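You operate a simulated robot arm through the tools that you are given. There is no shell and no other tool. Be economical: measure what you need, move in short steps, check, and stop when the job is done.

The job below is to be done with a simulated two-armed robot. You get a single attempt, and the scene is never put back.

TASK
Fill the black tray from the red caddy and carry it to the trolley with both hands.
Fine: one device a pocket; tray on the top deck; push the trolley in. Where these are worked on the way, their far stop is far enough and under half their travel is too little: trolley.
Where things are to end (x, y in the base frame): black bake tray within 80 mm of [560, -190].

The check looks at the end state, three seconds after you hand in, the way a careful person would. Anything else that was tipped, shoved, dropped, spilled or broken makes it a failure.

THE ROBOT
Two 7-joint arms with two-finger parallel grippers on one trunk, on a base that drives. Base frame: it is fixed to the floor where the robot stands at the start and does not move with it; the origin is under the middle of the robot, x ahead of it, y to its left, z up. Lengths are in mm, angles in degrees, forces in N, time in s.
The left shoulder is at the start at [70, 163, 1351], the right one opposite. With the tool pointing down near the work surface each hand reaches from about 300 to 860 mm from the robot's upright axis, wherever it stands, measured 20 degrees to its own side. Places, roughly: top of the trolley [600, -200, 600]; trolley [600, -200, 300]. Payload 3.43 kg a hand.
Tool frame (each hand has its own): the origin (TCP) lies between the finger pads and is the grasp point; the fingertips stand 34 mm ahead of it; z points along the fingers, y is the line along which they close. Largest opening 128 mm; finger width 24, thickness 12; the body of the gripper, 48 by 130 mm, starts 96 mm behind the TCP.
Orientation is told as [roll, pitch, yaw] about the base's x, y, z axes, in that order, counted from this pose: with the fingers straight down and closing along the base's y, the tool's x points along the base's -x, its y along +y and its z along -z.

THE INTERFACE
- The arms move only by the tool servo_tool. It takes "left_motion", "right_motion" or both (then of equal length, played together; a hand with none holds still); each is a list that holds one entry, the list of rows, each a list of 7 numbers: the shift along the base's x, y, z in mm, then the turn, a rotation vector about the base's x, y, z in degrees, then the gripper command, from -1 (fully open) to 1 (shut), values between in proportion. In form: [[[dx, dy, dz, wx, wy, wz, jaw], ...]]. A call has 1 to 10 rows; each row is the pose to reach, as a shift and turn from the pose commanded when the call began. Each row takes 0.2 s and may step no farther than 50 mm and 8.6 degrees from the row before; otherwise, or with a gripper value out of range, the whole call is refused. A pose out of reach is approached as far as the arm can. The call stops where the force on the tool passes 40 N (or 10 N more than at its start, if that is more) or the arm is blocked; 0.2 s more then pass. Each finger travels about 153 mm/s and halts on what it meets, pressing with about 23 N; the grip force reading is that of the motor and also rises with nothing between the fingers. The clock runs only during rows and for 0.2 s after the last one: add rows that repeat a pose to give the fingers time. It gives the time, the measured TCP pose, the force on the tool (base axes), the opening and the grip force at its end, in the units of the frame above (readings bear some noise), with the torque about the TCP (base axes, N m) and any sound that the robot's microphone picked up.
- Cameras (640 x 400 px; columns grow to the right, rows downward): "scene" is now at [118.3, -26.9, 1548.9]; the picture's right is [-0.52, -0.85, 0.00], its down [-0.72, 0.44, -0.54] and it looks along [0.46, -0.28, -0.84] (base axes); focal length 220 px, centre (320, 200). "left" rides on the left gripper at [76, 11, -160] in its tool frame; the picture's right is [-0.15, 0.99, 0.00], its down [-0.88, -0.13, -0.46] and it looks along [-0.45, -0.07, 0.89] (tool axes); focal length 234 px, centre (320, 200). "right" rides on the right gripper at [76, -11, -160] in its tool frame; the picture's right is [0.15, 0.99, 0.00], its down [-0.88, 0.13, -0.46] and it looks along [-0.45, 0.07, 0.89] (tool axes); focal length 234 px, centre (320, 200). There is no depth. A picture from a camera that has moved, and an enlarged one, comes with that camera's place and axes in the base frame and with its lens. The place of the scene camera against the robot may be out by one fixed shift of up to 18 mm in any direction.
- capture(camera): a new picture of that camera. The clock stands still meanwhile.
- raise_lower(by): slides the trunk up (or, below 0, down) by that many mm; the arms and the scene camera ride with it, the base frame stays. It gives what a move gives, with no picture.
- roll_base(legs): drives the robot by 1 to 6 legs, each [ahead, left, turn to the left] in mm, mm and degrees, along the robot's own axes; the way and the turn of a leg run together, so that a leg with both is an arc; at most 1500 mm and 180 degrees a leg. The arms and the cameras ride along, it lands a little off, and it stops where it bumps. It gives what a move gives.
- aim_head(pan, tilt): turns the head with the scene camera to pan (to the left, within 86 degrees either way) and tilt (down, from -29 to 69), counted from straight ahead of the robot. It gives what a move gives.
- close_up(camera, box): a new picture of the part [left, top, right, bottom] of that camera's present view, enlarged. The clock stands still meanwhile.
- sign_off(): hands the job in; it is judged then, once.

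Work in short steps. Places have to be worked out from the pictures, the camera data and where the tool is seen: move nearer, look again, correct. Check each grasp and each placing, and mend what went wrong. You have 120 turns and 88 pictures in all, those below and enlarged ones among them. Open the grippers and draw the arms clear of the work before you hand the job in, unless the task says otherwise; then end with one line.

The tools are called as a command line: name --argument value ..., lists and objects as JSON in quotes. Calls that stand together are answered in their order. servo_tool: Moves the arms, as the interface text tells. Its arguments: {"type":"object","properties":{"left_motion":{"type":"array","items":{"type":"array","items":{"type":"array","items":{"type":"number"}}}},"right_motion":{"type":"array","items":{"type":"array","items":{"type":"array","items":{"type":"number"}}}}},"required":[]} The other tools are called the same way: raise_lower (by) slides the trunk up or down; roll_base (legs) drives the base; aim_head (pan, tilt) turns the head that bears the scene camera; capture (camera) takes a picture; close_up (camera, box) takes an enlarged picture of a part of a camera's view; sign_off () hands the job in.

At the start:

```text
clock: 0.0
left_position: [521.4, -13.8, 1303.9]
left_orientation: [0.0, 0.0, 0.1]
left_force: [-0.4, -0.8, 0.3]
left_moment: [0.0, 0.01, -0.03]
left_gripper_width: 127.9
left_gripper_force: 0.0
right_position: [365.2, -482.6, 1269.1]
right_orientation: [0.1, -0.1, 0.0]
right_force: [-0.4, 0.0, 0.1]
right_moment: [-0.03, 0.03, 0.01]
right_gripper_width: 128.0
right_gripper_force: 0.0
trunk travel left (down, up): [-832.0, 108.0]
robot x, y, heading: [1.4, -0.4, 0.2]
head pan, tilt: [-31.4, 57.6]
```

scene: 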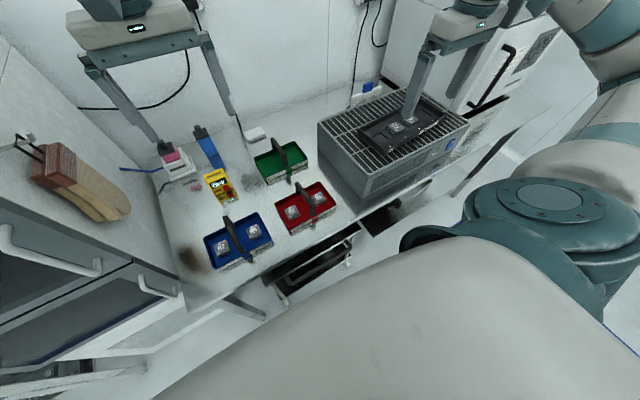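
right: 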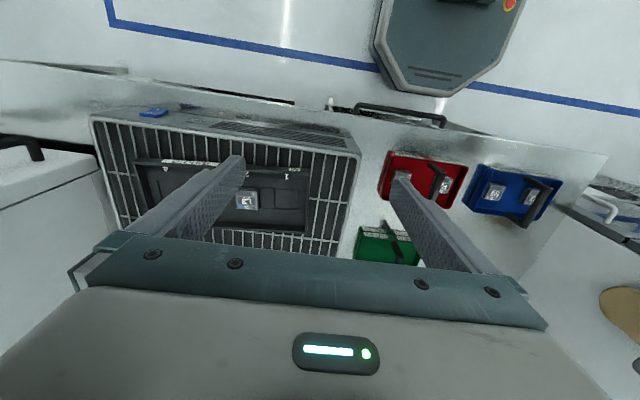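
left: 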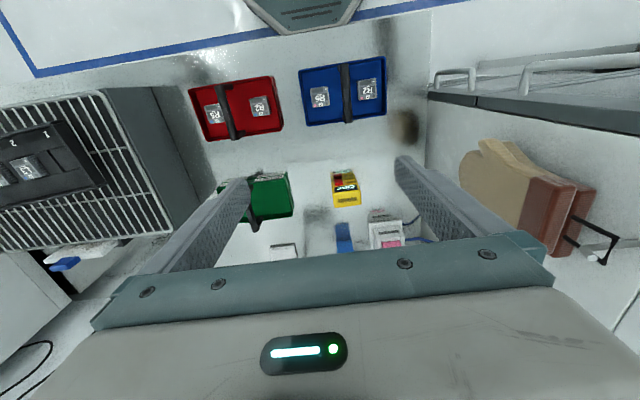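

I start by looking closer at the work: the bench with the caddies, the tray on the grille, and what is under the bench edge.

close_up --camera "scene" --box '[180, 80, 480, 300]'

close_up --camera "right" --box '[80, 80, 380, 270]'

aim_head --pan -20 --tilt 69

```text
1.82 times, centred on (330, 190) of scene
camera zoom: at [118.3, -26.9, 1548.9], right [-0.52, -0.85, 0.0], down [-0.72, 0.44, -0.54], along [0.46, -0.28, -0.84], focal length 400 px, centre (302, 218)
```

zoom: 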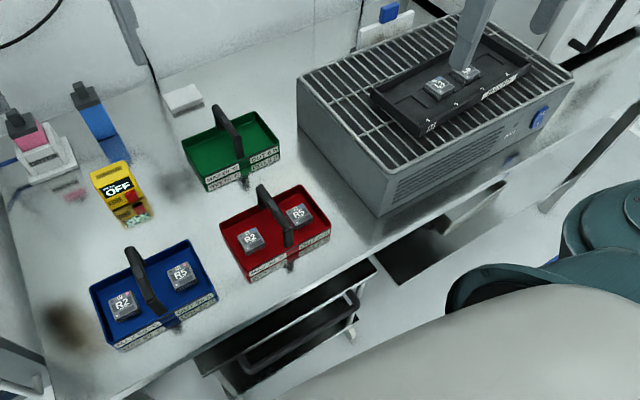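

```text
2.11 times, centred on (230, 175) of right
camera zoom: at [288.7, -493.0, 1428.8], right [-0.15, 0.99, 0.0], down [0.88, 0.13, 0.46], along [0.45, 0.07, -0.89], focal length 493 px, centre (510, 253)
```

zoom: 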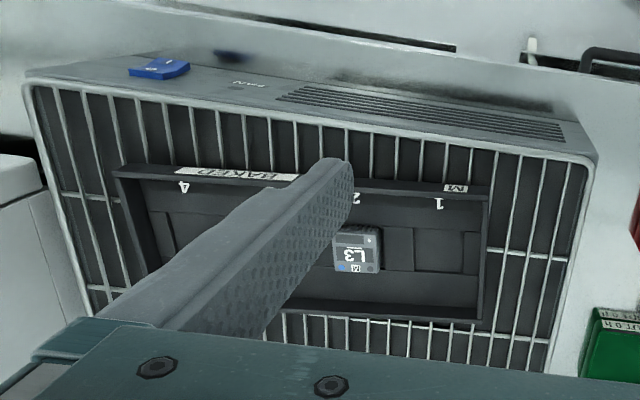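

```text
clock: 0.7
left_position: [521.4, -13.6, 1303.5]
left_orientation: [-0.1, 0.0, 0.1]
left_force: [0.0, -0.3, -0.5]
left_moment: [0.04, -0.03, 0.0]
left_gripper_width: 127.9
left_gripper_force: 0.2
right_position: [364.7, -482.1, 1269.0]
right_orientation: [0.0, -0.1, -0.1]
right_force: [-0.2, -0.6, 0.5]
right_moment: [0.01, 0.01, 0.0]
right_gripper_width: 127.8
right_gripper_force: 0.1
trunk travel left (down, up): [-832.0, 108.0]
robot x, y, heading: [6.3, -0.4, -0.1]
head pan, tilt: [-20.0, 68.8]
```

The tray seems to have four numbered pockets with devices in some. I clear the left hand's view and look with the scene camera.

capture --camera "scene"

servo_tool --right_motion '[[[-20, -40, 0, 0, 0, 0, -1], [-40, -80, 0, 0, 0, 0, -1], [-40, -120, 0, 0, 0, 0, -1]]]'

close_up --camera "right" --box '[0, 40, 640, 270]'

```text
82 pictures are left
camera scene: at [111.7, -9.9, 1536.8], right [-0.34, -0.94, 0.0], down [-0.88, 0.32, -0.36], along [0.34, -0.12, -0.93], focal length 220 px, centre (320, 200)
```

scene: 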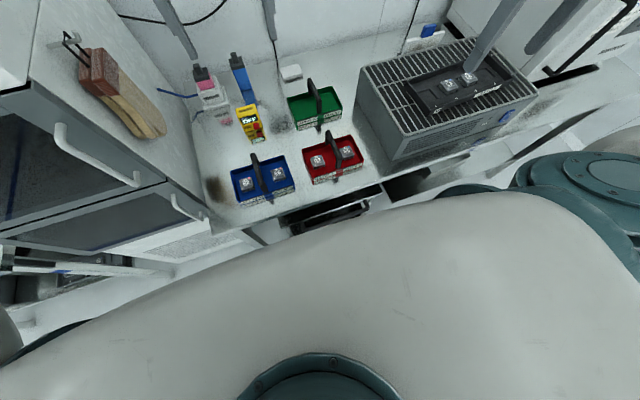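

```text
clock: 1.5
left_position: [522.9, -12.4, 1304.0]
left_orientation: [0.0, 0.1, 0.2]
left_force: [0.7, -0.5, 0.0]
left_moment: [0.07, -0.02, 0.0]
left_gripper_width: 128.0
left_gripper_force: 0.1
right_position: [327.4, -602.3, 1267.9]
right_orientation: [0.0, 0.1, 0.0]
right_force: [0.2, -0.7, -0.2]
right_moment: [0.01, 0.05, 0.01]
right_gripper_width: 128.1
right_gripper_force: 0.1
trunk travel left (down, up): [-832.0, 108.0]
robot x, y, heading: [-0.5, -0.8, -0.2]
head pan, tilt: [-20.0, 68.8]
```

```text
1.00 times, centred on (320, 155) of right (not enlarged: the box is as wide or as high as the picture)
camera zoom: at [251.9, -613.4, 1427.2], right [-0.15, 0.99, 0.0], down [0.88, 0.13, 0.45], along [0.45, 0.07, -0.89], focal length 234 px, centre (320, 245)
```

zoom: 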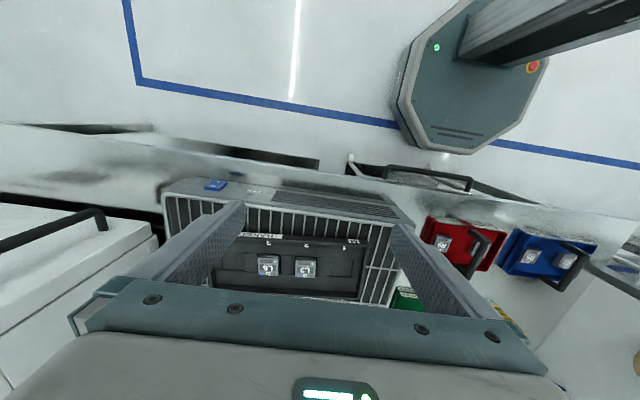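

close_up --camera "right" --box '[160, 120, 420, 270]'

close_up --camera "scene" --box '[390, 50, 530, 140]'

close_up --camera "left" --box '[180, 60, 400, 230]'

close_up --camera "scene" --box '[220, 130, 480, 260]'

```text
2.46 times, centred on (290, 195) of right
camera zoom: at [251.9, -613.4, 1427.2], right [-0.15, 0.99, 0.0], down [0.88, 0.13, 0.45], along [0.45, 0.07, -0.89], focal length 576 px, centre (394, 212)
```

zoom: 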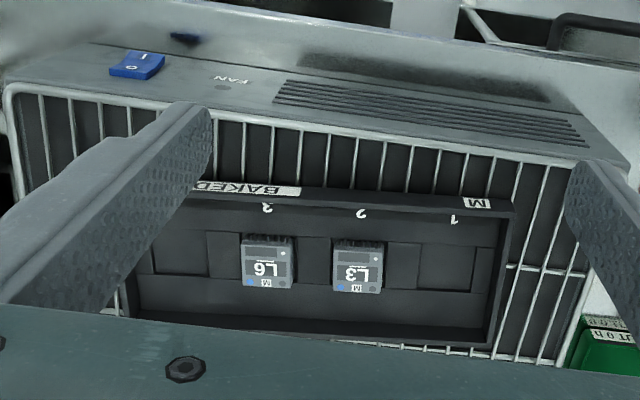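

```text
4.44 times, centred on (460, 95) of scene
camera zoom: at [113.5, -10.5, 1536.5], right [-0.34, -0.94, 0.0], down [-0.88, 0.32, -0.36], along [0.34, -0.12, -0.93], focal length 979 px, centre (-302, 667)
```

zoom: 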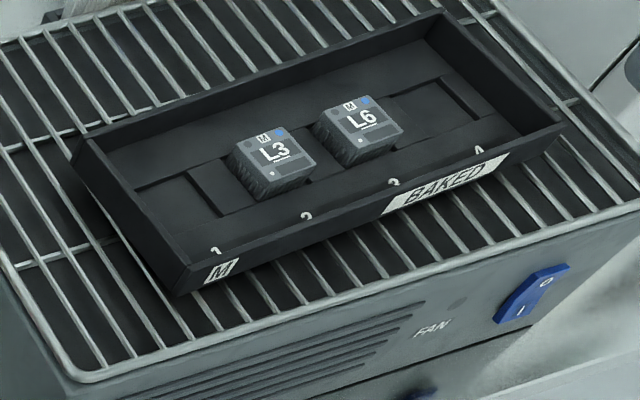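

```text
2.35 times, centred on (290, 145) of left
camera zoom: at [447.8, -1.5, 1463.3], right [0.14, 0.99, 0.0], down [0.88, -0.13, 0.45], along [0.45, -0.07, -0.89], focal length 551 px, centre (391, 329)
```

zoom: 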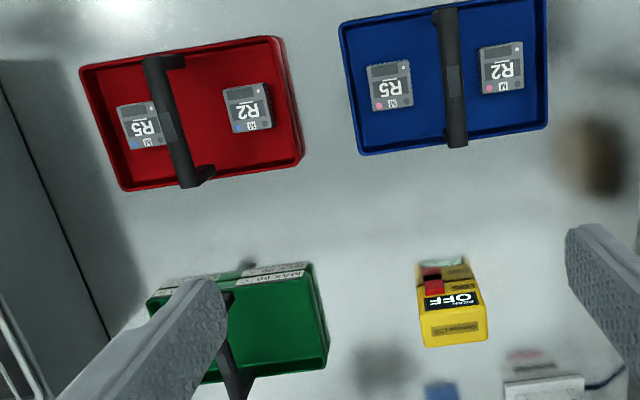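

```text
2.46 times, centred on (350, 195) of scene
camera zoom: at [113.5, -10.5, 1536.5], right [-0.34, -0.94, 0.0], down [-0.88, 0.32, -0.36], along [0.34, -0.12, -0.93], focal length 542 px, centre (246, 212)
```

zoom: 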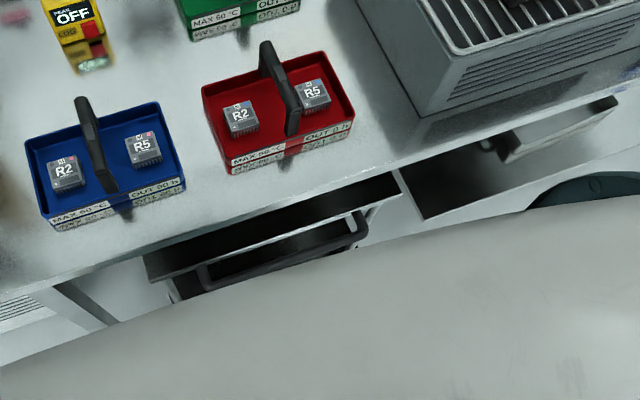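

Tray pockets 1 and 4 are empty (2 and 3 hold L3 and L6); the red caddy holds R2 and R5. The tray's L3 is at about [527,-603,1000], the bench about z 870. I move the right hand over the tray for an accurate look.

servo_tool --right_motion '[[[40, -10, -20, 0, 0, 0, -1], [80, -30, -40, 0, 0, 0, -1], [100, -50, -70, 0, 0, 0, -1], [100, -50, -70, 0, 0, 0, -1]]]'

capture --camera "right"

```text
clock: 2.5
left_position: [521.2, -10.3, 1305.9]
left_orientation: [0.0, -0.1, 0.0]
left_force: [0.2, 0.0, 0.1]
left_moment: [0.0, -0.01, -0.01]
left_gripper_width: 128.1
left_gripper_force: 0.1
right_position: [425.1, -651.6, 1201.8]
right_orientation: [0.0, -0.1, 0.0]
right_force: [-0.1, -0.7, -0.2]
right_moment: [-0.02, -0.02, 0.03]
right_gripper_width: 127.9
right_gripper_force: 0.1
trunk travel left (down, up): [-832.0, 108.0]
robot x, y, heading: [2.9, -0.4, -0.1]
head pan, tilt: [-20.0, 68.8]
```

```text
76 pictures are left
camera right: at [348.4, -662.5, 1360.5], right [-0.15, 0.99, 0.0], down [0.88, 0.13, 0.46], along [0.45, 0.07, -0.89], focal length 234 px, centre (320, 200)
```

right: 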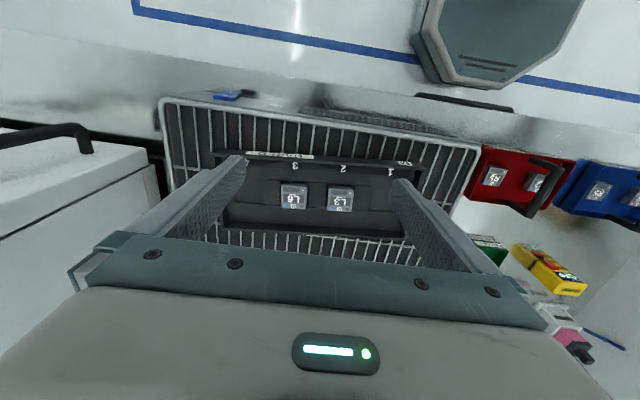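

The tray's L3 is near [518,-603,1012], pitch about 76 mm. I move the left hand out of the way and bring the right hand toward the red caddy while turning it so the fingers close along x.

servo_tool --left_motion '[[[-20, 45, 0, 0, 0, 0, -1], [-40, 90, 0, 0, 0, 0, -1], [-60, 135, 0, 0, 0, 0, -1], [-80, 180, 0, 0, 0, 0, -1], [-100, 225, 0, 0, 0, 0, -1], [-100, 265, 0, 0, 0, 0, -1], [-100, 265, 0, 0, 0, 0, -1], [-100, 265, 0, 0, 0, 0, -1], [-100, 265, 0, 0, 0, 0, -1], [-100, 265, 0, 0, 0, 0, -1]]]' --right_motion '[[[0, 45, 0, 0, 0, 8.5, -1], [0, 90, 0, 0, 0, 17, -1], [0, 135, 0, 0, 0, 25.5, -1], [0, 180, 0, 0, 0, 34, -1], [0, 225, 0, 0, 0, 42.5, -1], [0, 270, 0, 0, 0, 51, -1], [0, 315, 0, 0, 0, 59.5, -1], [10, 360, 0, 0, 0, 68, -1], [30, 400, 0, 0, 0, 76.5, -1], [40, 440, 0, 0, 0, 85, -1]]]'

capture --camera "right"

```text
clock: 4.7
left_position: [423.3, 251.4, 1305.5]
left_orientation: [0.1, -0.2, 0.0]
left_force: [0.0, -0.4, 0.3]
left_moment: [0.02, 0.0, -0.04]
left_gripper_width: 128.1
left_gripper_force: 0.1
right_position: [398.5, -164.6, 1152.7]
right_orientation: [0.0, 0.2, 84.3]
right_force: [-1.5, 2.5, 0.3]
right_moment: [-0.26, -0.11, 0.0]
right_gripper_width: 127.9
right_gripper_force: 0.1
right hand out of reach, approached as far as the arm can: row 9, 10
trunk travel left (down, up): [-832.0, 108.0]
robot x, y, heading: [0.4, 0.3, 0.0]
head pan, tilt: [-20.0, 68.8]
```

```text
75 pictures are left
camera right: at [401.7, -240.1, 1312.3], right [-1.0, -0.05, 0.0], down [-0.04, 0.89, 0.45], along [-0.02, 0.45, -0.89], focal length 234 px, centre (320, 200)
```

right: 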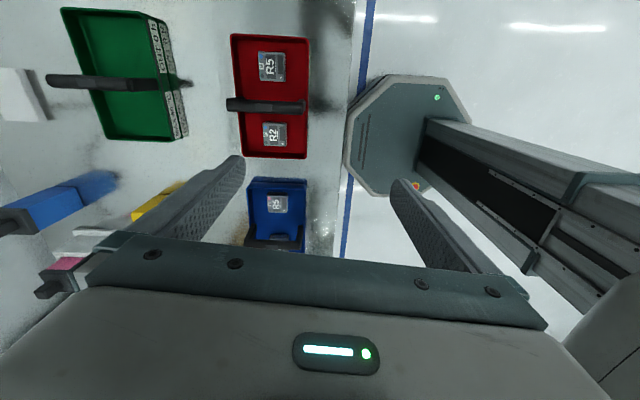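

R2 is near [478,-157,900] and R5 near [478,-259,900]; +85° of yaw hits an arm limit here. I turn the right hand the other way, toward -90°.

servo_tool --right_motion '[[[0, -40, 30, 0, 0, -8.5, -1], [0, -80, 30, 0, 0, -17, -1], [0, -120, 30, 0, 0, -25.5, -1], [0, -150, 30, 0, 0, -34, -1], [0, -180, 30, 0, 0, -42.5, -1], [0, -180, 30, 0, 0, -51, -1], [0, -180, 30, 0, 0, -59.5, -1], [0, -180, 30, 0, 0, -68, -1], [0, -180, 30, 0, 0, -76.5, -1], [0, -180, 30, 0, 0, -85, -1]]]'

servo_tool --right_motion '[[[0, 0, 0, 0, 0, -8.5, -1], [0, 0, 0, 0, 0, -17, -1], [0, 0, 0, 0, 0, -25.5, -1], [0, 0, 0, 0, 0, -34, -1], [0, 0, 0, 0, 0, -42.5, -1], [10, 0, 0, 0, 0, -51, -1], [20, 0, 0, 0, 0, -59.5, -1], [30, 0, 0, 0, 0, -68, -1], [40, 0, 0, 0, 0, -76.5, -1], [40, 0, 0, 0, 0, -85, -1]]]'

```text
clock: 6.9
left_position: [422.1, 253.5, 1306.3]
left_orientation: [-0.1, 0.0, 0.1]
left_force: [-0.7, -0.5, 0.3]
left_moment: [-0.06, 0.03, 0.0]
left_gripper_width: 127.6
left_gripper_force: 0.0
right_position: [399.6, -342.6, 1182.5]
right_orientation: [0.0, -0.1, -0.1]
right_force: [-0.3, 0.2, 0.4]
right_moment: [-0.02, 0.01, 0.05]
right_gripper_width: 127.8
right_gripper_force: 0.1
trunk travel left (down, up): [-832.0, 108.0]
robot x, y, heading: [-2.9, 2.7, -0.1]
head pan, tilt: [-20.0, 68.8]
```

```text
clock: 9.1
left_position: [423.2, 254.2, 1305.6]
left_orientation: [0.0, 0.0, 0.1]
left_force: [0.3, 0.2, -0.6]
left_moment: [-0.01, -0.01, 0.0]
left_gripper_width: 127.7
left_gripper_force: 0.0
right_position: [439.7, -343.9, 1182.8]
right_orientation: [0.0, 0.0, -85.3]
right_force: [-0.5, -0.3, 1.1]
right_moment: [-0.01, -0.02, 0.04]
right_gripper_width: 128.3
right_gripper_force: 0.1
trunk travel left (down, up): [-832.0, 108.0]
robot x, y, heading: [3.0, 0.3, 0.1]
head pan, tilt: [-20.0, 68.8]
```

The -85° turn works. I move over R2 at a safe height and look.

servo_tool --right_motion '[[[10, 45, -20, 0, 0, -5, -1], [20, 90, -40, 0, 0, -5, -1], [30, 135, -60, 0, 0, -5, -1], [38, 175, -80, 0, 0, -5, -1], [38, 186, -100, 0, 0, -5, -1], [38, 186, -100, 0, 0, -5, -1]]]'

capture --camera "right"

capture --camera "scene"

```text
refused: row 1 steps farther than a row can; nothing moved
```

```text
74 pictures are left
camera right: at [421.8, -268.5, 1342.1], right [0.97, 0.23, 0.0], down [0.2, -0.87, 0.46], along [0.1, -0.44, -0.89], focal length 234 px, centre (320, 200)
```

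right: 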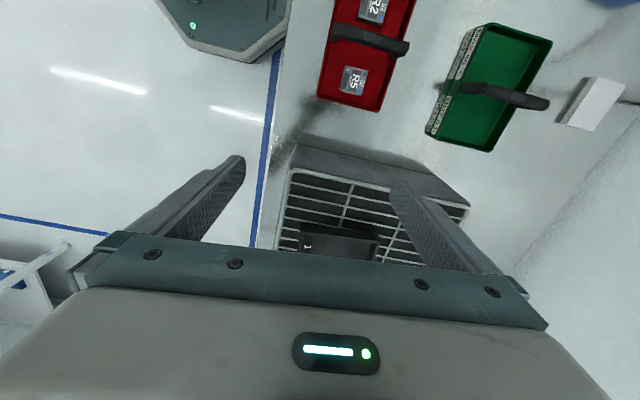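

```text
73 pictures are left
camera scene: at [111.4, -9.8, 1536.7], right [-0.34, -0.94, 0.0], down [-0.88, 0.32, -0.36], along [0.34, -0.12, -0.93], focal length 220 px, centre (320, 200)
```

scene: 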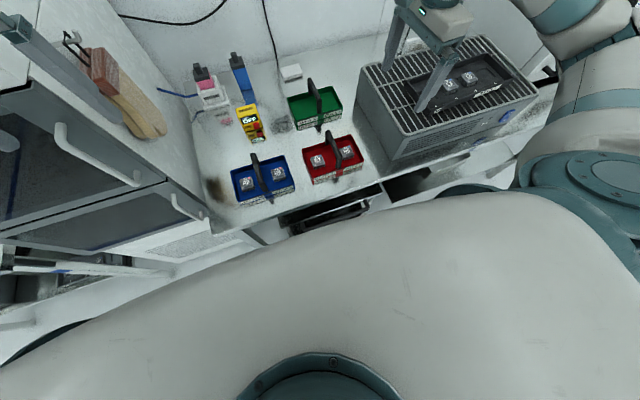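

One step was slightly too long; I repeat it with shorter ones.

servo_tool --right_motion '[[[8, 40, -15, 0, 0, -5, -1], [16, 80, -30, 0, 0, -5, -1], [24, 120, -45, 0, 0, -5, -1], [32, 155, -70, 0, 0, -5, -1], [38, 186, -100, 0, 0, -5, -1], [38, 186, -100, 0, 0, -5, -1]]]'

capture --camera "right"

close_up --camera "scene" --box '[200, 80, 420, 220]'

```text
clock: 10.5
left_position: [421.8, 252.6, 1306.5]
left_orientation: [0.0, 0.0, 0.1]
left_force: [-0.2, -0.2, 0.1]
left_moment: [0.05, -0.04, 0.01]
left_gripper_width: 127.9
left_gripper_force: 0.1
right_position: [477.4, -156.6, 1081.3]
right_orientation: [0.0, -0.1, -89.9]
right_force: [-1.1, 0.3, -0.2]
right_moment: [0.03, -0.04, 0.01]
right_gripper_width: 127.9
right_gripper_force: 0.1
trunk travel left (down, up): [-832.0, 108.0]
robot x, y, heading: [-1.1, 0.8, 0.1]
head pan, tilt: [-20.0, 68.8]
```

```text
72 pictures are left
camera right: at [465.4, -80.6, 1240.1], right [0.99, 0.15, 0.0], down [0.13, -0.88, 0.46], along [0.07, -0.45, -0.89], focal length 234 px, centre (320, 200)
```

right: 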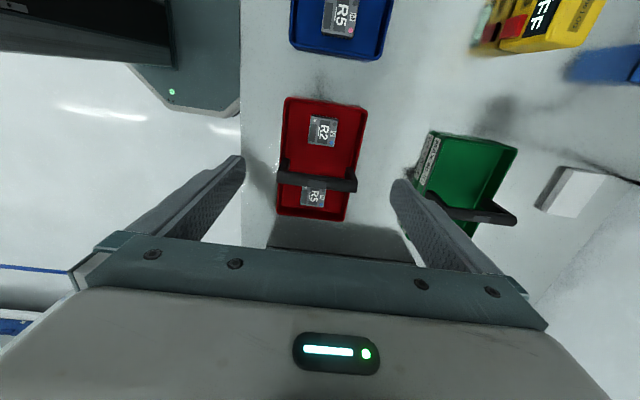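

```text
2.86 times, centred on (310, 150) of scene
camera zoom: at [111.0, -10.5, 1536.8], right [-0.34, -0.94, 0.0], down [-0.88, 0.32, -0.36], along [0.34, -0.12, -0.93], focal length 629 px, centre (349, 343)
```

zoom: 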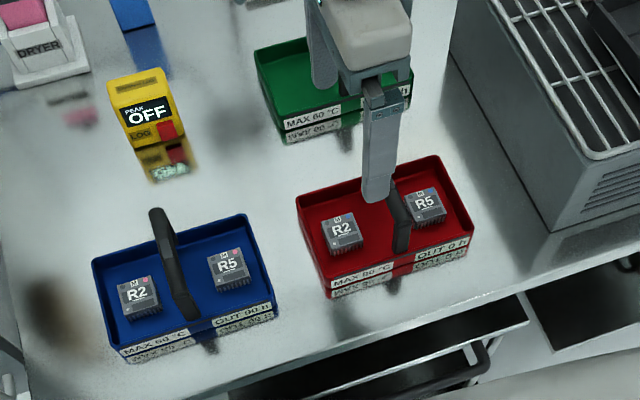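

Triangulating the two right-hand views gives R2 top at about [481,-150,864] and R5 at [484,-260,864]. I narrow the jaw to 80 mm and come down partway to check.

servo_tool --right_motion '[[[3, 6, -40, 0, 0, 0, -0.25], [3, 6, -80, 0, 0, 0, -0.25], [3, 6, -120, 0, 0, 0, -0.25], [3, 6, -130, 0, 0, 0, -0.25], [3, 6, -130, 0, 0, 0, -0.25]]]'

capture --camera "right"

close_up --camera "scene" --box '[280, 110, 400, 200]'

```text
clock: 11.7
left_position: [423.3, 253.7, 1307.1]
left_orientation: [-0.1, -0.1, 0.0]
left_force: [-0.6, 0.2, 0.3]
left_moment: [0.01, -0.04, 0.02]
left_gripper_width: 128.1
left_gripper_force: 0.0
right_position: [479.5, -151.0, 951.9]
right_orientation: [0.0, 0.0, -90.1]
right_force: [-0.3, 0.6, 0.5]
right_moment: [0.01, 0.01, -0.04]
right_gripper_width: 80.0
right_gripper_force: 0.1
trunk travel left (down, up): [-832.0, 108.0]
robot x, y, heading: [1.4, -2.3, -0.2]
head pan, tilt: [-20.0, 68.8]
```

```text
70 pictures are left
camera right: at [468.0, -74.8, 1111.2], right [0.99, 0.15, 0.0], down [0.13, -0.88, 0.46], along [0.07, -0.45, -0.89], focal length 234 px, centre (320, 200)
```

right: 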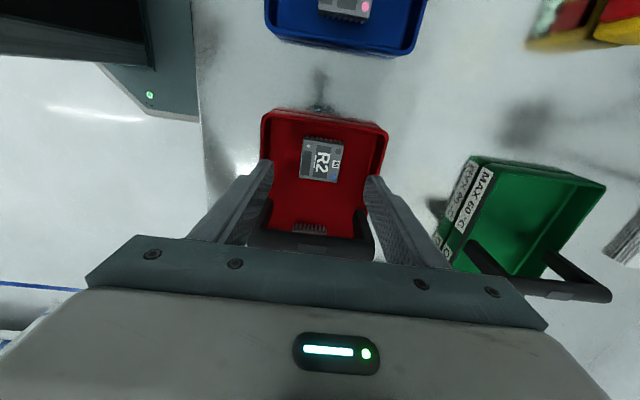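

```text
4.44 times, centred on (340, 155) of scene
camera zoom: at [111.5, -9.9, 1536.7], right [-0.34, -0.94, 0.0], down [-0.88, 0.32, -0.36], along [0.34, -0.12, -0.93], focal length 979 px, centre (231, 400)
```

zoom: 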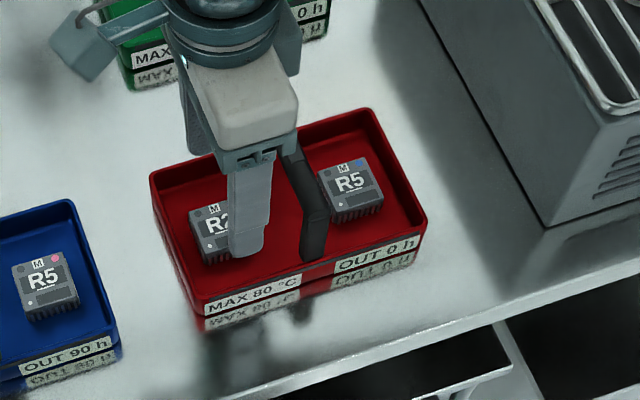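

R2 reads [483,-149,864], aligned with x. I descend so the fingertips are near the caddy floor, watching the force.

servo_tool --right_motion '[[[3, 2, -30, 0, 0, 0, -0.25], [3, 2, -55, 0, 0, 0, -0.25], [3, 2, -65, 0, 0, 0, -0.25], [3, 2, -70, 0, 0, 0, -0.25], [3, 2, -72, 0, 0, 0, -0.25], [3, 2, -72, 0, 0, 0, -0.25]]]'

capture --camera "right"

close_up --camera "scene" --box '[280, 110, 400, 200]'

```text
clock: 12.5
left_position: [421.3, 253.1, 1306.6]
left_orientation: [-0.1, -0.1, 0.2]
left_force: [0.3, 0.6, 0.6]
left_moment: [-0.03, -0.02, 0.01]
left_gripper_width: 128.0
left_gripper_force: 0.1
right_position: [482.6, -149.2, 898.1]
right_orientation: [0.4, 0.1, -89.9]
right_force: [-4.7, -2.1, 16.3]
right_moment: [-0.16, 0.85, 0.01]
right_gripper_width: 81.6
right_gripper_force: 2.0
trunk travel left (down, up): [-832.0, 108.0]
robot x, y, heading: [0.3, -0.5, -0.1]
head pan, tilt: [-20.0, 68.8]
stopped in row 3 (right hand): the force on the tool passed its limit (the readings are from after the stop); the commanded pose is now the measured one
```

```text
68 pictures are left
camera right: at [470.7, -74.2, 1057.6], right [0.99, 0.15, 0.01], down [0.13, -0.88, 0.46], along [0.07, -0.45, -0.89], focal length 234 px, centre (320, 200)
```

right: 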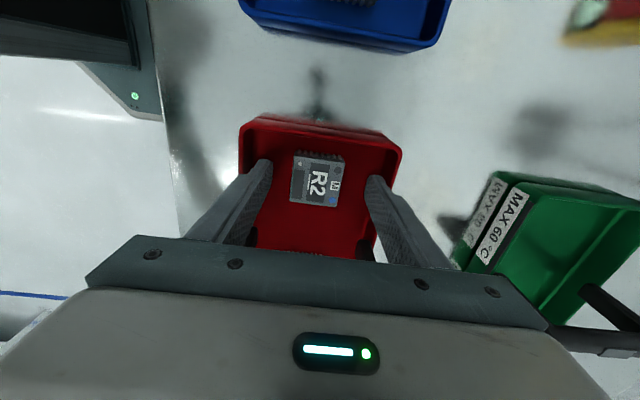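

```text
4.44 times, centred on (340, 155) of scene
camera zoom: at [109.4, -9.8, 1537.0], right [-0.34, -0.94, 0.0], down [-0.88, 0.32, -0.36], along [0.34, -0.12, -0.93], focal length 979 px, centre (231, 400)
```

zoom: 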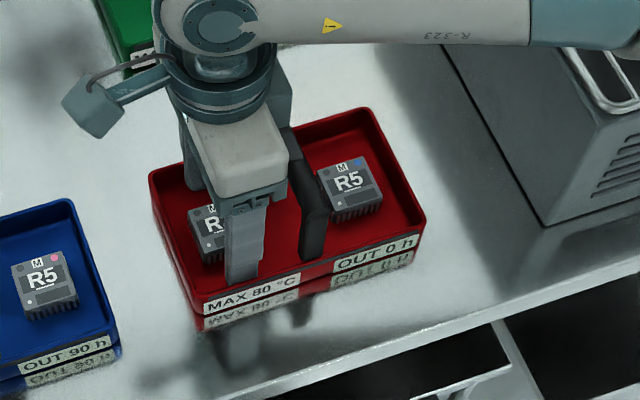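

The near finger met the caddy's front rim (torque puts contact 42 mm toward the robot). I rise, narrow to 64 mm, shift 3 mm in +x and descend again.

servo_tool --right_motion '[[[0, 0, 20, 0, 0, 0, 0.0], [3, -1, 20, 0, 0, 0, 0.0], [3, -1, 5, 0, 0, 0, 0.0], [3, -1, -5, 0, 0, 0, 0.0], [3, -1, -10, 0, 0, 0, 0.0], [3, -1, -14, 0, 0, 0, 0.0], [3, -1, -17, 0, 0, 0, 0.0]]]'

close_up --camera "right" --box '[200, 100, 440, 260]'

close_up --camera "scene" --box '[280, 110, 400, 200]'

```text
clock: 13.5
left_position: [421.2, 253.7, 1307.5]
left_orientation: [-0.1, -0.1, 0.0]
left_force: [-0.1, 0.0, -0.1]
left_moment: [0.0, -0.01, 0.0]
left_gripper_width: 127.9
left_gripper_force: 0.1
right_position: [487.7, -151.5, 898.7]
right_orientation: [0.7, 0.2, -90.1]
right_force: [-5.1, -2.5, 15.4]
right_moment: [-0.18, 0.71, -0.08]
right_gripper_width: 66.0
right_gripper_force: 1.9
trunk travel left (down, up): [-832.0, 108.0]
robot x, y, heading: [2.8, 0.0, -0.2]
head pan, tilt: [-20.0, 68.8]
stopped in row 5 (right hand): the force on the tool passed its limit (the readings are from after the stop); the commanded pose is now the measured one
```

```text
2.50 times, centred on (320, 180) of right
camera zoom: at [474.8, -75.1, 1057.8], right [0.99, 0.15, 0.01], down [0.13, -0.88, 0.45], along [0.08, -0.45, -0.89], focal length 585 px, centre (320, 250)
```

zoom: 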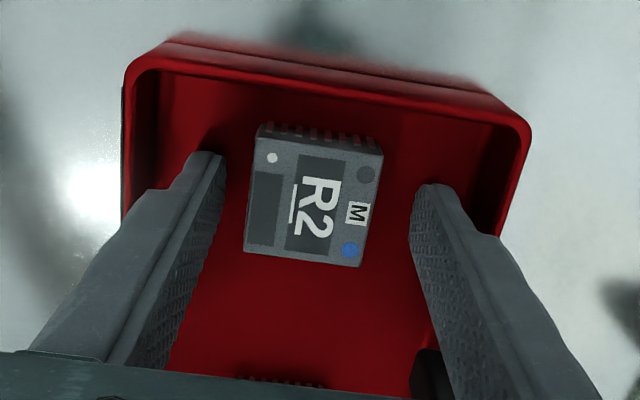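

```text
4.44 times, centred on (340, 155) of scene
camera zoom: at [109.0, -9.9, 1537.0], right [-0.34, -0.94, 0.0], down [-0.87, 0.32, -0.36], along [0.34, -0.12, -0.93], focal length 979 px, centre (231, 400)
```

zoom: 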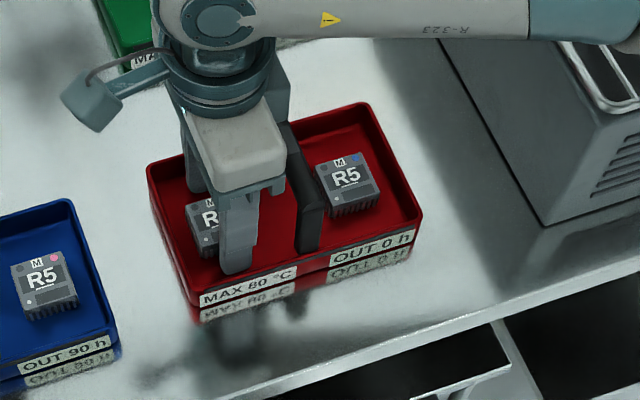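

The near finger stops at tip height 864.6 again, now inside the caddy, so this is likely the floor (devices sit higher than I judged). I lift 2 mm and close gently to see if it grips.

servo_tool --right_motion '[[[-3, 0, 3, 0, 0, 0, 0.0], [-3, 0, 3, 0, 0, 0, 0.2], [-3, 0, 3, 0, 0, 0, 0.4], [-3, 0, 3, 0, 0, 0, 0.6], [-3, 0, 3, 0, 0, 0, 0.6], [-3, 0, 3, 0, 0, 0, 0.6]]]'

close_up --camera "right" --box '[200, 100, 440, 260]'

```text
clock: 14.9
left_position: [423.3, 253.9, 1305.0]
left_orientation: [-0.1, 0.0, 0.0]
left_force: [-0.9, -0.1, 0.5]
left_moment: [-0.02, 0.0, -0.02]
left_gripper_width: 127.8
left_gripper_force: 0.0
right_position: [487.1, -150.7, 900.0]
right_orientation: [0.5, 0.2, -90.0]
right_force: [-0.4, 0.6, -0.4]
right_moment: [-0.01, -0.01, 0.01]
right_gripper_width: 41.3
right_gripper_force: 23.0
trunk travel left (down, up): [-832.0, 108.0]
robot x, y, heading: [-0.8, -0.3, -0.3]
head pan, tilt: [-20.0, 68.8]
```

```text
2.50 times, centred on (320, 180) of right
camera zoom: at [473.9, -74.9, 1059.3], right [0.99, 0.15, 0.01], down [0.13, -0.88, 0.45], along [0.08, -0.45, -0.89], focal length 585 px, centre (320, 250)
```

zoom: 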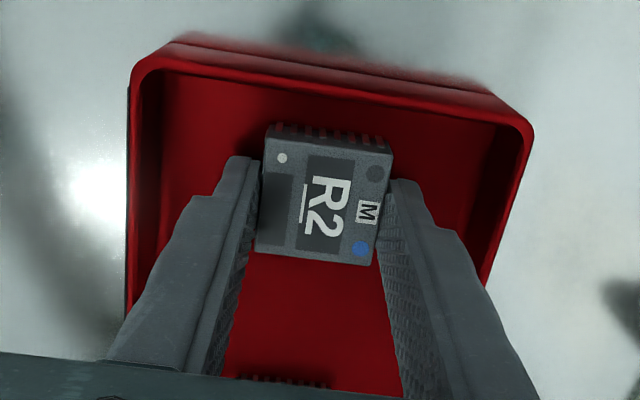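

R2 is gripped (41 mm, 23 N). I lift it straight up and carry it over to the tray's pocket 1.

servo_tool --right_motion '[[[0, 0, 45, 0, 0, 0, 0.7], [0, 0, 90, 0, 0, 0, 0.7], [0, 0, 140, 0, 0, 0, 0.7], [0, 0, 190, 0, 0, 0, 0.7], [0, 0, 230, 0, 0, 0, 0.7], [5, -45, 230, 0, 0, 0, 0.7], [10, -90, 230, 0, 0, 0, 0.7], [15, -135, 230, 0, 0, 0, 0.7], [20, -180, 230, 0, 0, 0, 0.7], [25, -225, 230, 0, 0, 0, 0.7]]]'

servo_tool --right_motion '[[[0, -45, 0, 0, 0, 0, 0.7], [0, -90, 0, 0, 0, 0, 0.7], [0, -100, 0, 0, 0, 0, 0.7], [0, -100, 0, 0, 0, 0, 0.7]]]'

capture --camera "right"

capture --camera "scene"

```text
clock: 17.1
left_position: [422.3, 251.4, 1306.8]
left_orientation: [0.1, 0.0, 0.0]
left_force: [0.2, 0.0, -0.3]
left_moment: [0.04, 0.01, 0.02]
left_gripper_width: 127.7
left_gripper_force: 0.1
right_position: [509.6, -379.3, 1127.6]
right_orientation: [0.6, 0.3, -89.9]
right_force: [-0.7, 0.0, -0.7]
right_moment: [-0.01, 0.04, 0.02]
right_gripper_width: 41.1
right_gripper_force: 23.3
trunk travel left (down, up): [-832.0, 108.0]
robot x, y, heading: [-1.1, 2.9, 0.1]
head pan, tilt: [-20.0, 68.8]
```

```text
clock: 18.1
left_position: [423.1, 252.6, 1305.1]
left_orientation: [0.1, 0.0, 0.0]
left_force: [1.2, -0.4, -0.2]
left_moment: [-0.01, 0.03, 0.01]
left_gripper_width: 128.0
left_gripper_force: 0.0
right_position: [511.5, -475.7, 1130.6]
right_orientation: [0.5, 0.1, -90.0]
right_force: [0.5, 0.5, -1.5]
right_moment: [-0.03, -0.02, 0.0]
right_gripper_width: 40.9
right_gripper_force: 23.4
trunk travel left (down, up): [-832.0, 108.0]
robot x, y, heading: [0.7, -0.2, -0.1]
head pan, tilt: [-20.0, 68.8]
```

```text
63 pictures are left
camera right: at [498.2, -400.7, 1289.5], right [0.99, 0.15, 0.01], down [0.13, -0.88, 0.45], along [0.08, -0.45, -0.89], focal length 234 px, centre (320, 200)
```

right: 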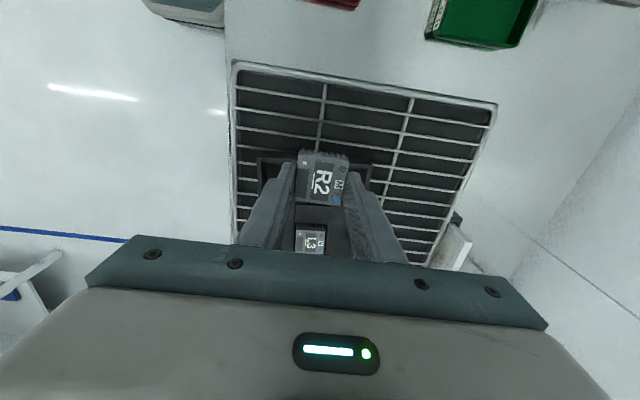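

```text
62 pictures are left
camera scene: at [111.8, -10.1, 1536.7], right [-0.34, -0.94, 0.0], down [-0.88, 0.32, -0.36], along [0.34, -0.12, -0.93], focal length 220 px, centre (320, 200)
```

scene: 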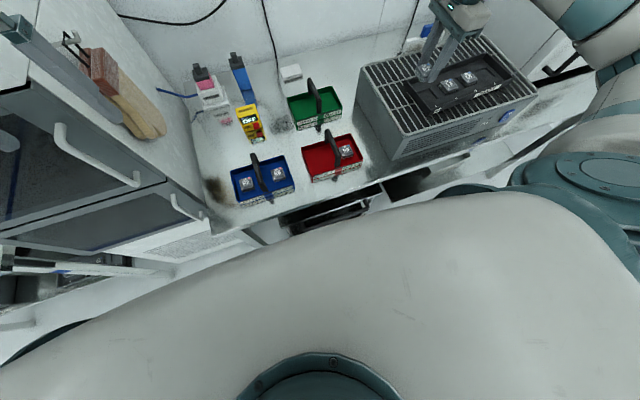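

Triangulation now gives L3's top at [517.5,-603,1014], L6 at [524,-679], so the tray is turned about +5° and pocket 1 is at about [511,-526.5]. R2 sits 7 mm toward +y in the grip with its top 21 mm below the TCP. I hover over pocket 1 with +5° turn and check.

servo_tool --right_motion '[[[0, -29, -10, 0, 0, 2.5, 0.7], [-1, -58, -30, 0, 0, 5, 0.7], [-1, -58, -50, 0, 0, 5, 0.7], [-1, -58, -58, 0, 0, 5, 0.7], [-1, -58, -58, 0, 0, 5, 0.7]]]'

close_up --camera "right" --box '[200, 100, 440, 260]'

close_up --camera "scene" --box '[390, 50, 530, 140]'

```text
clock: 19.3
left_position: [422.4, 252.1, 1305.3]
left_orientation: [0.0, -0.1, 0.0]
left_force: [-0.2, -0.3, -0.4]
left_moment: [0.04, -0.01, -0.01]
left_gripper_width: 128.1
left_gripper_force: 0.0
right_position: [510.3, -533.8, 1072.2]
right_orientation: [0.5, 0.1, -85.0]
right_force: [0.0, 0.0, -0.7]
right_moment: [0.0, 0.02, -0.02]
right_gripper_width: 40.9
right_gripper_force: 22.9
trunk travel left (down, up): [-832.0, 108.0]
robot x, y, heading: [3.7, 1.2, 0.0]
head pan, tilt: [-20.0, 68.8]
```

```text
2.50 times, centred on (320, 180) of right
camera zoom: at [490.0, -459.7, 1231.6], right [0.97, 0.23, 0.01], down [0.2, -0.87, 0.45], along [0.11, -0.44, -0.89], focal length 585 px, centre (320, 250)
```

zoom: 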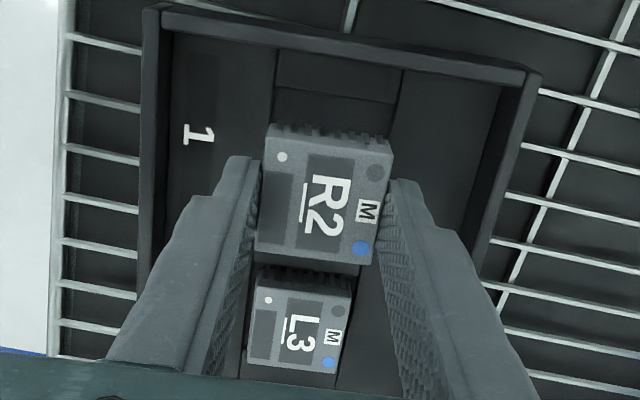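

```text
4.44 times, centred on (460, 95) of scene
camera zoom: at [111.6, -10.5, 1536.7], right [-0.34, -0.94, 0.0], down [-0.88, 0.32, -0.36], along [0.34, -0.12, -0.93], focal length 979 px, centre (-302, 667)
```

zoom: 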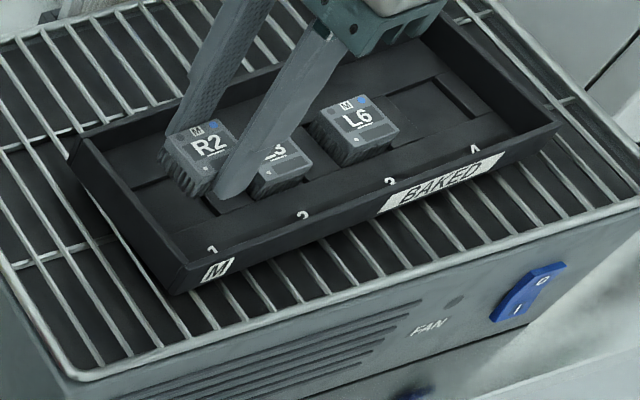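

The prediction matches: pocket 1's edge and L3 show where computed. I lower R2 slowly toward seated height (TCP ≈1035), stopping on force.

servo_tool --right_motion '[[[0, 0, -10, 0, 0, 0, 0.7], [0, 0, -20, 0, 0, 0, 0.7], [0, 0, -26, 0, 0, 0, 0.7], [0, 0, -30, 0, 0, 0, 0.7], [0, 0, -33, 0, 0, 0, 0.7], [0, 0, -35, 0, 0, 0, 0.7], [0, 0, -37, 0, 0, 0, 0.7]]]'

close_up --camera "right" --box '[200, 100, 440, 260]'

close_up --camera "scene" --box '[390, 50, 530, 140]'

```text
clock: 20.9
left_position: [421.6, 254.8, 1307.1]
left_orientation: [0.0, -0.1, 0.1]
left_force: [-0.2, 0.7, 0.5]
left_moment: [0.02, 0.02, 0.01]
left_gripper_width: 128.2
left_gripper_force: 0.1
right_position: [510.1, -533.3, 1041.7]
right_orientation: [1.1, 0.0, -85.1]
right_force: [-6.5, 3.9, 19.6]
right_moment: [0.11, 0.77, -0.12]
right_gripper_width: 40.9
right_gripper_force: 23.1
trunk travel left (down, up): [-832.0, 108.0]
robot x, y, heading: [3.6, 1.2, -0.4]
head pan, tilt: [-20.0, 68.8]
stopped in row 7 (right hand): the force on the tool passed its limit (the readings are from after the stop); the commanded pose is now the measured one
```

```text
2.50 times, centred on (320, 180) of right
camera zoom: at [489.3, -459.1, 1201.4], right [0.97, 0.23, 0.02], down [0.2, -0.87, 0.46], along [0.12, -0.44, -0.89], focal length 585 px, centre (320, 250)
```

zoom: 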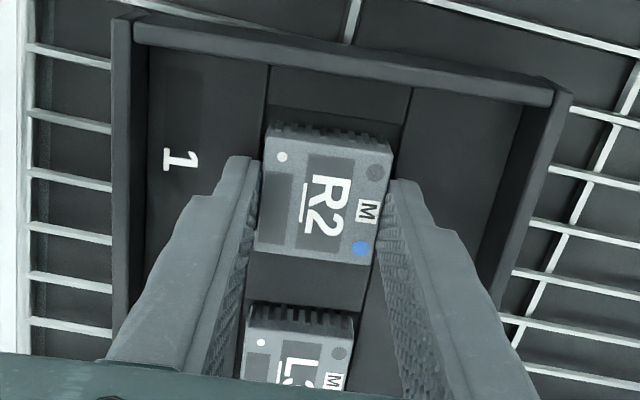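

```text
4.44 times, centred on (460, 95) of scene
camera zoom: at [109.2, -7.9, 1536.8], right [-0.34, -0.94, 0.0], down [-0.87, 0.32, -0.36], along [0.34, -0.13, -0.93], focal length 979 px, centre (-302, 667)
```

zoom: 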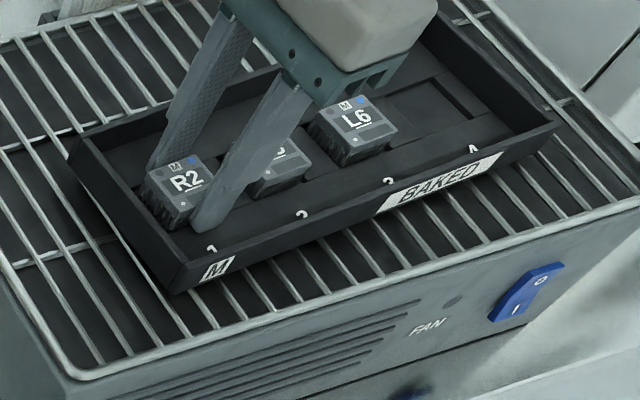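

Contact comes from the near fingertip on the tray shelf, about 6 mm above seat; R2's spacing to L3 measures 76 mm as wanted. I release it gently to let it drop into the pocket.

servo_tool --right_motion '[[[0, 0, 1, 0, 0, 0, 0.5], [0, 0, 1, 0, 0, 0, 0.3], [0, 0, 1, 0, 0, 0, 0.1], [0, 0, 1, 0, 0, 0, 0.1], [0, 0, 30, 0, 0, 0, 0.1], [0, 0, 60, 0, 0, 0, 0.1], [0, 30, 80, 0, 0, 0, 0.1], [0, 50, 90, 0, 0, 0, 0.1]]]'

close_up --camera "right" --box '[200, 100, 440, 260]'

close_up --camera "scene" --box '[390, 50, 530, 140]'

```text
clock: 22.7
left_position: [423.4, 252.2, 1304.5]
left_orientation: [0.0, 0.0, 0.0]
left_force: [-0.7, -0.5, 0.8]
left_moment: [0.0, 0.0, -0.03]
left_gripper_width: 128.1
left_gripper_force: 0.0
right_position: [512.1, -484.7, 1129.4]
right_orientation: [0.9, 0.0, -85.1]
right_force: [-0.2, -0.7, -0.8]
right_moment: [-0.02, -0.05, 0.0]
right_gripper_width: 57.7
right_gripper_force: 0.1
trunk travel left (down, up): [-832.0, 108.0]
robot x, y, heading: [-0.9, -2.1, -0.1]
head pan, tilt: [-20.0, 68.8]
```

```text
2.50 times, centred on (320, 180) of right
camera zoom: at [491.9, -411.4, 1288.9], right [0.97, 0.23, 0.02], down [0.2, -0.87, 0.46], along [0.12, -0.44, -0.89], focal length 585 px, centre (320, 250)
```

zoom: 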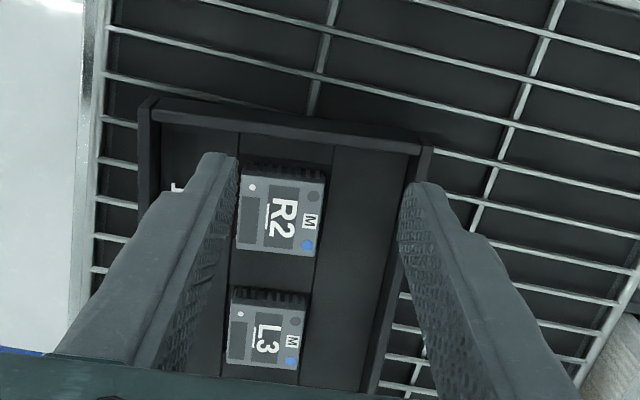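

```text
4.44 times, centred on (460, 95) of scene
camera zoom: at [112.3, -10.0, 1536.7], right [-0.34, -0.94, 0.0], down [-0.88, 0.32, -0.36], along [0.34, -0.12, -0.93], focal length 979 px, centre (-302, 667)
```

zoom: 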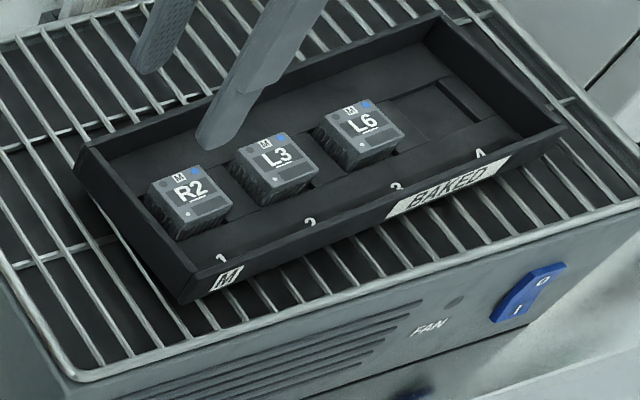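

R2 is released over pocket 1; I enlarge to judge whether it sits as low as L3.

close_up --camera "right" --box '[270, 140, 350, 250]'

close_up --camera "scene" --box '[415, 65, 485, 110]'

```text
3.64 times, centred on (310, 195) of right
camera zoom: at [491.9, -411.4, 1288.9], right [0.97, 0.23, 0.02], down [0.2, -0.87, 0.46], along [0.12, -0.44, -0.89], focal length 852 px, centre (356, 218)
```

zoom: 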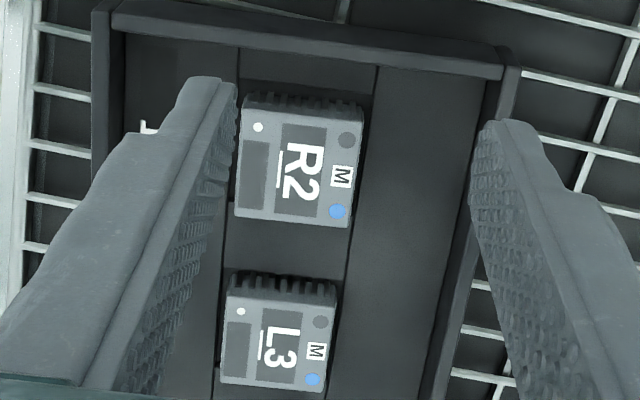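

```text
8.89 times, centred on (450, 88) of scene
camera zoom: at [112.3, -10.0, 1536.7], right [-0.34, -0.94, 0.0], down [-0.88, 0.32, -0.36], along [0.34, -0.12, -0.93], focal length 1957 px, centre (-836, 1200)
```

zoom: 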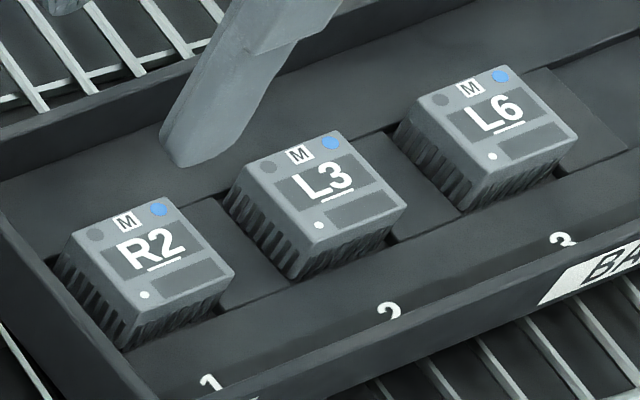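

R2's size and height match its neighbours: it is seated. Now I go back for R5, hovering above it.

servo_tool --right_motion '[[[-3, 45, 0, 0, 0, -1, 0.0], [-6, 90, 0, 0, 0, -2, 0.0], [-9, 135, 0, 0, 0, -3, 0.0], [-14, 180, -5, 0, 0, -4, 0.0], [-20, 220, -30, 0, 0, -5, 0.0], [-25, 232, -75, 0, 0, -5, 0.0], [-25, 232, -120, 0, 0, -5, 0.0], [-25, 232, -150, 0, 0, -5, 0.0], [-25, 232, -150, 0, 0, -5, 0.0]]]'

close_up --camera "right" --box '[200, 100, 440, 260]'

close_up --camera "scene" --box '[280, 110, 400, 200]'

```text
clock: 24.7
left_position: [423.0, 252.1, 1305.6]
left_orientation: [0.0, 0.0, 0.0]
left_force: [0.4, 0.4, -0.4]
left_moment: [0.01, 0.0, -0.01]
left_gripper_width: 128.3
left_gripper_force: 0.0
right_position: [486.1, -250.6, 979.2]
right_orientation: [1.0, 0.0, -90.0]
right_force: [0.5, -0.4, 0.5]
right_moment: [-0.03, 0.02, 0.02]
right_gripper_width: 63.8
right_gripper_force: 0.0
trunk travel left (down, up): [-832.0, 108.0]
robot x, y, heading: [0.6, -3.8, 0.2]
head pan, tilt: [-20.0, 68.8]
```

```text
2.50 times, centred on (320, 180) of right
camera zoom: at [472.2, -174.7, 1139.0], right [0.99, 0.15, 0.02], down [0.12, -0.88, 0.46], along [0.08, -0.45, -0.89], focal length 585 px, centre (320, 250)
```

zoom: 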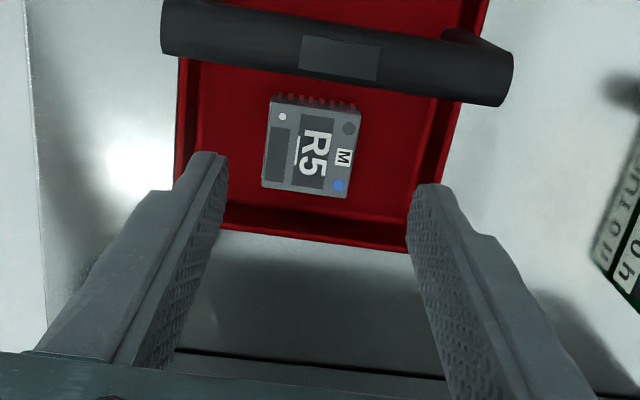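

```text
4.44 times, centred on (340, 155) of scene
camera zoom: at [111.7, -10.2, 1536.7], right [-0.34, -0.94, 0.0], down [-0.88, 0.32, -0.36], along [0.34, -0.12, -0.93], focal length 979 px, centre (231, 400)
```

zoom: 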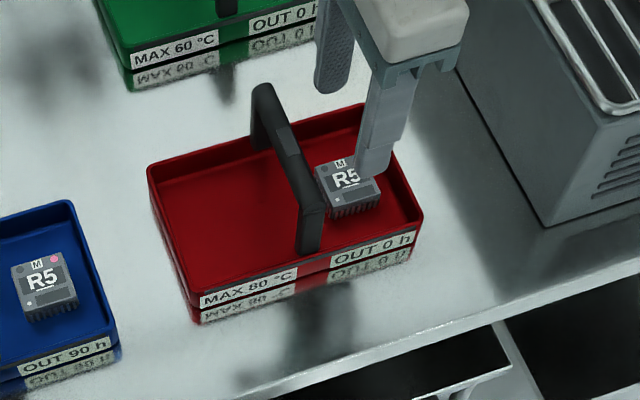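

R5's centre is about [484,-257]. I descend to the same height used for R2 and close.

servo_tool --right_motion '[[[-1, -7, -30, 0, 0, 0, 0.0], [-1, -7, -60, 0, 0, 0, 0.0], [-1, -7, -72, 0, 0, 0, 0.0], [-1, -7, -78, 0, 0, 0, 0.0], [-1, -7, -78, 0, 0, 0, 0.2], [-1, -7, -78, 0, 0, 0, 0.4], [-1, -7, -78, 0, 0, 0, 0.6], [-1, -7, -78, 0, 0, 0, 0.7], [-1, -7, -78, 0, 0, 0, 0.7]]]'

close_up --camera "right" --box '[200, 100, 440, 260]'

```text
clock: 26.7
left_position: [422.8, 253.2, 1305.4]
left_orientation: [0.0, 0.1, -0.1]
left_force: [0.1, -0.1, 0.2]
left_moment: [-0.01, 0.0, 0.0]
left_gripper_width: 128.1
left_gripper_force: 0.1
right_position: [486.4, -257.6, 901.5]
right_orientation: [1.0, 0.0, -90.2]
right_force: [0.6, 0.3, -0.5]
right_moment: [0.04, -0.02, -0.05]
right_gripper_width: 41.3
right_gripper_force: 23.0
trunk travel left (down, up): [-832.0, 108.0]
robot x, y, heading: [5.0, 1.2, 0.1]
head pan, tilt: [-20.0, 68.8]
```

```text
2.50 times, centred on (320, 180) of right
camera zoom: at [472.5, -182.7, 1061.0], right [0.99, 0.15, 0.02], down [0.12, -0.88, 0.46], along [0.08, -0.45, -0.89], focal length 585 px, centre (320, 250)
```

zoom: 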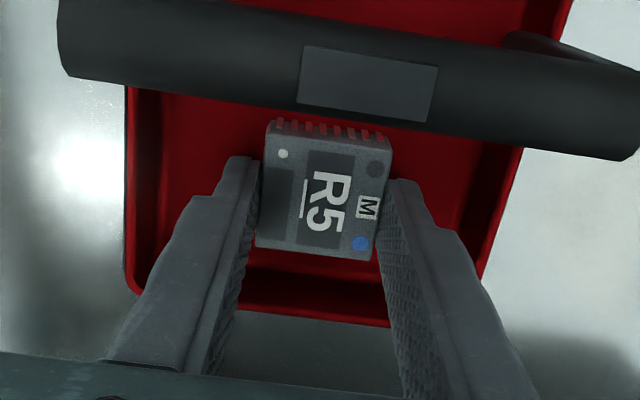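

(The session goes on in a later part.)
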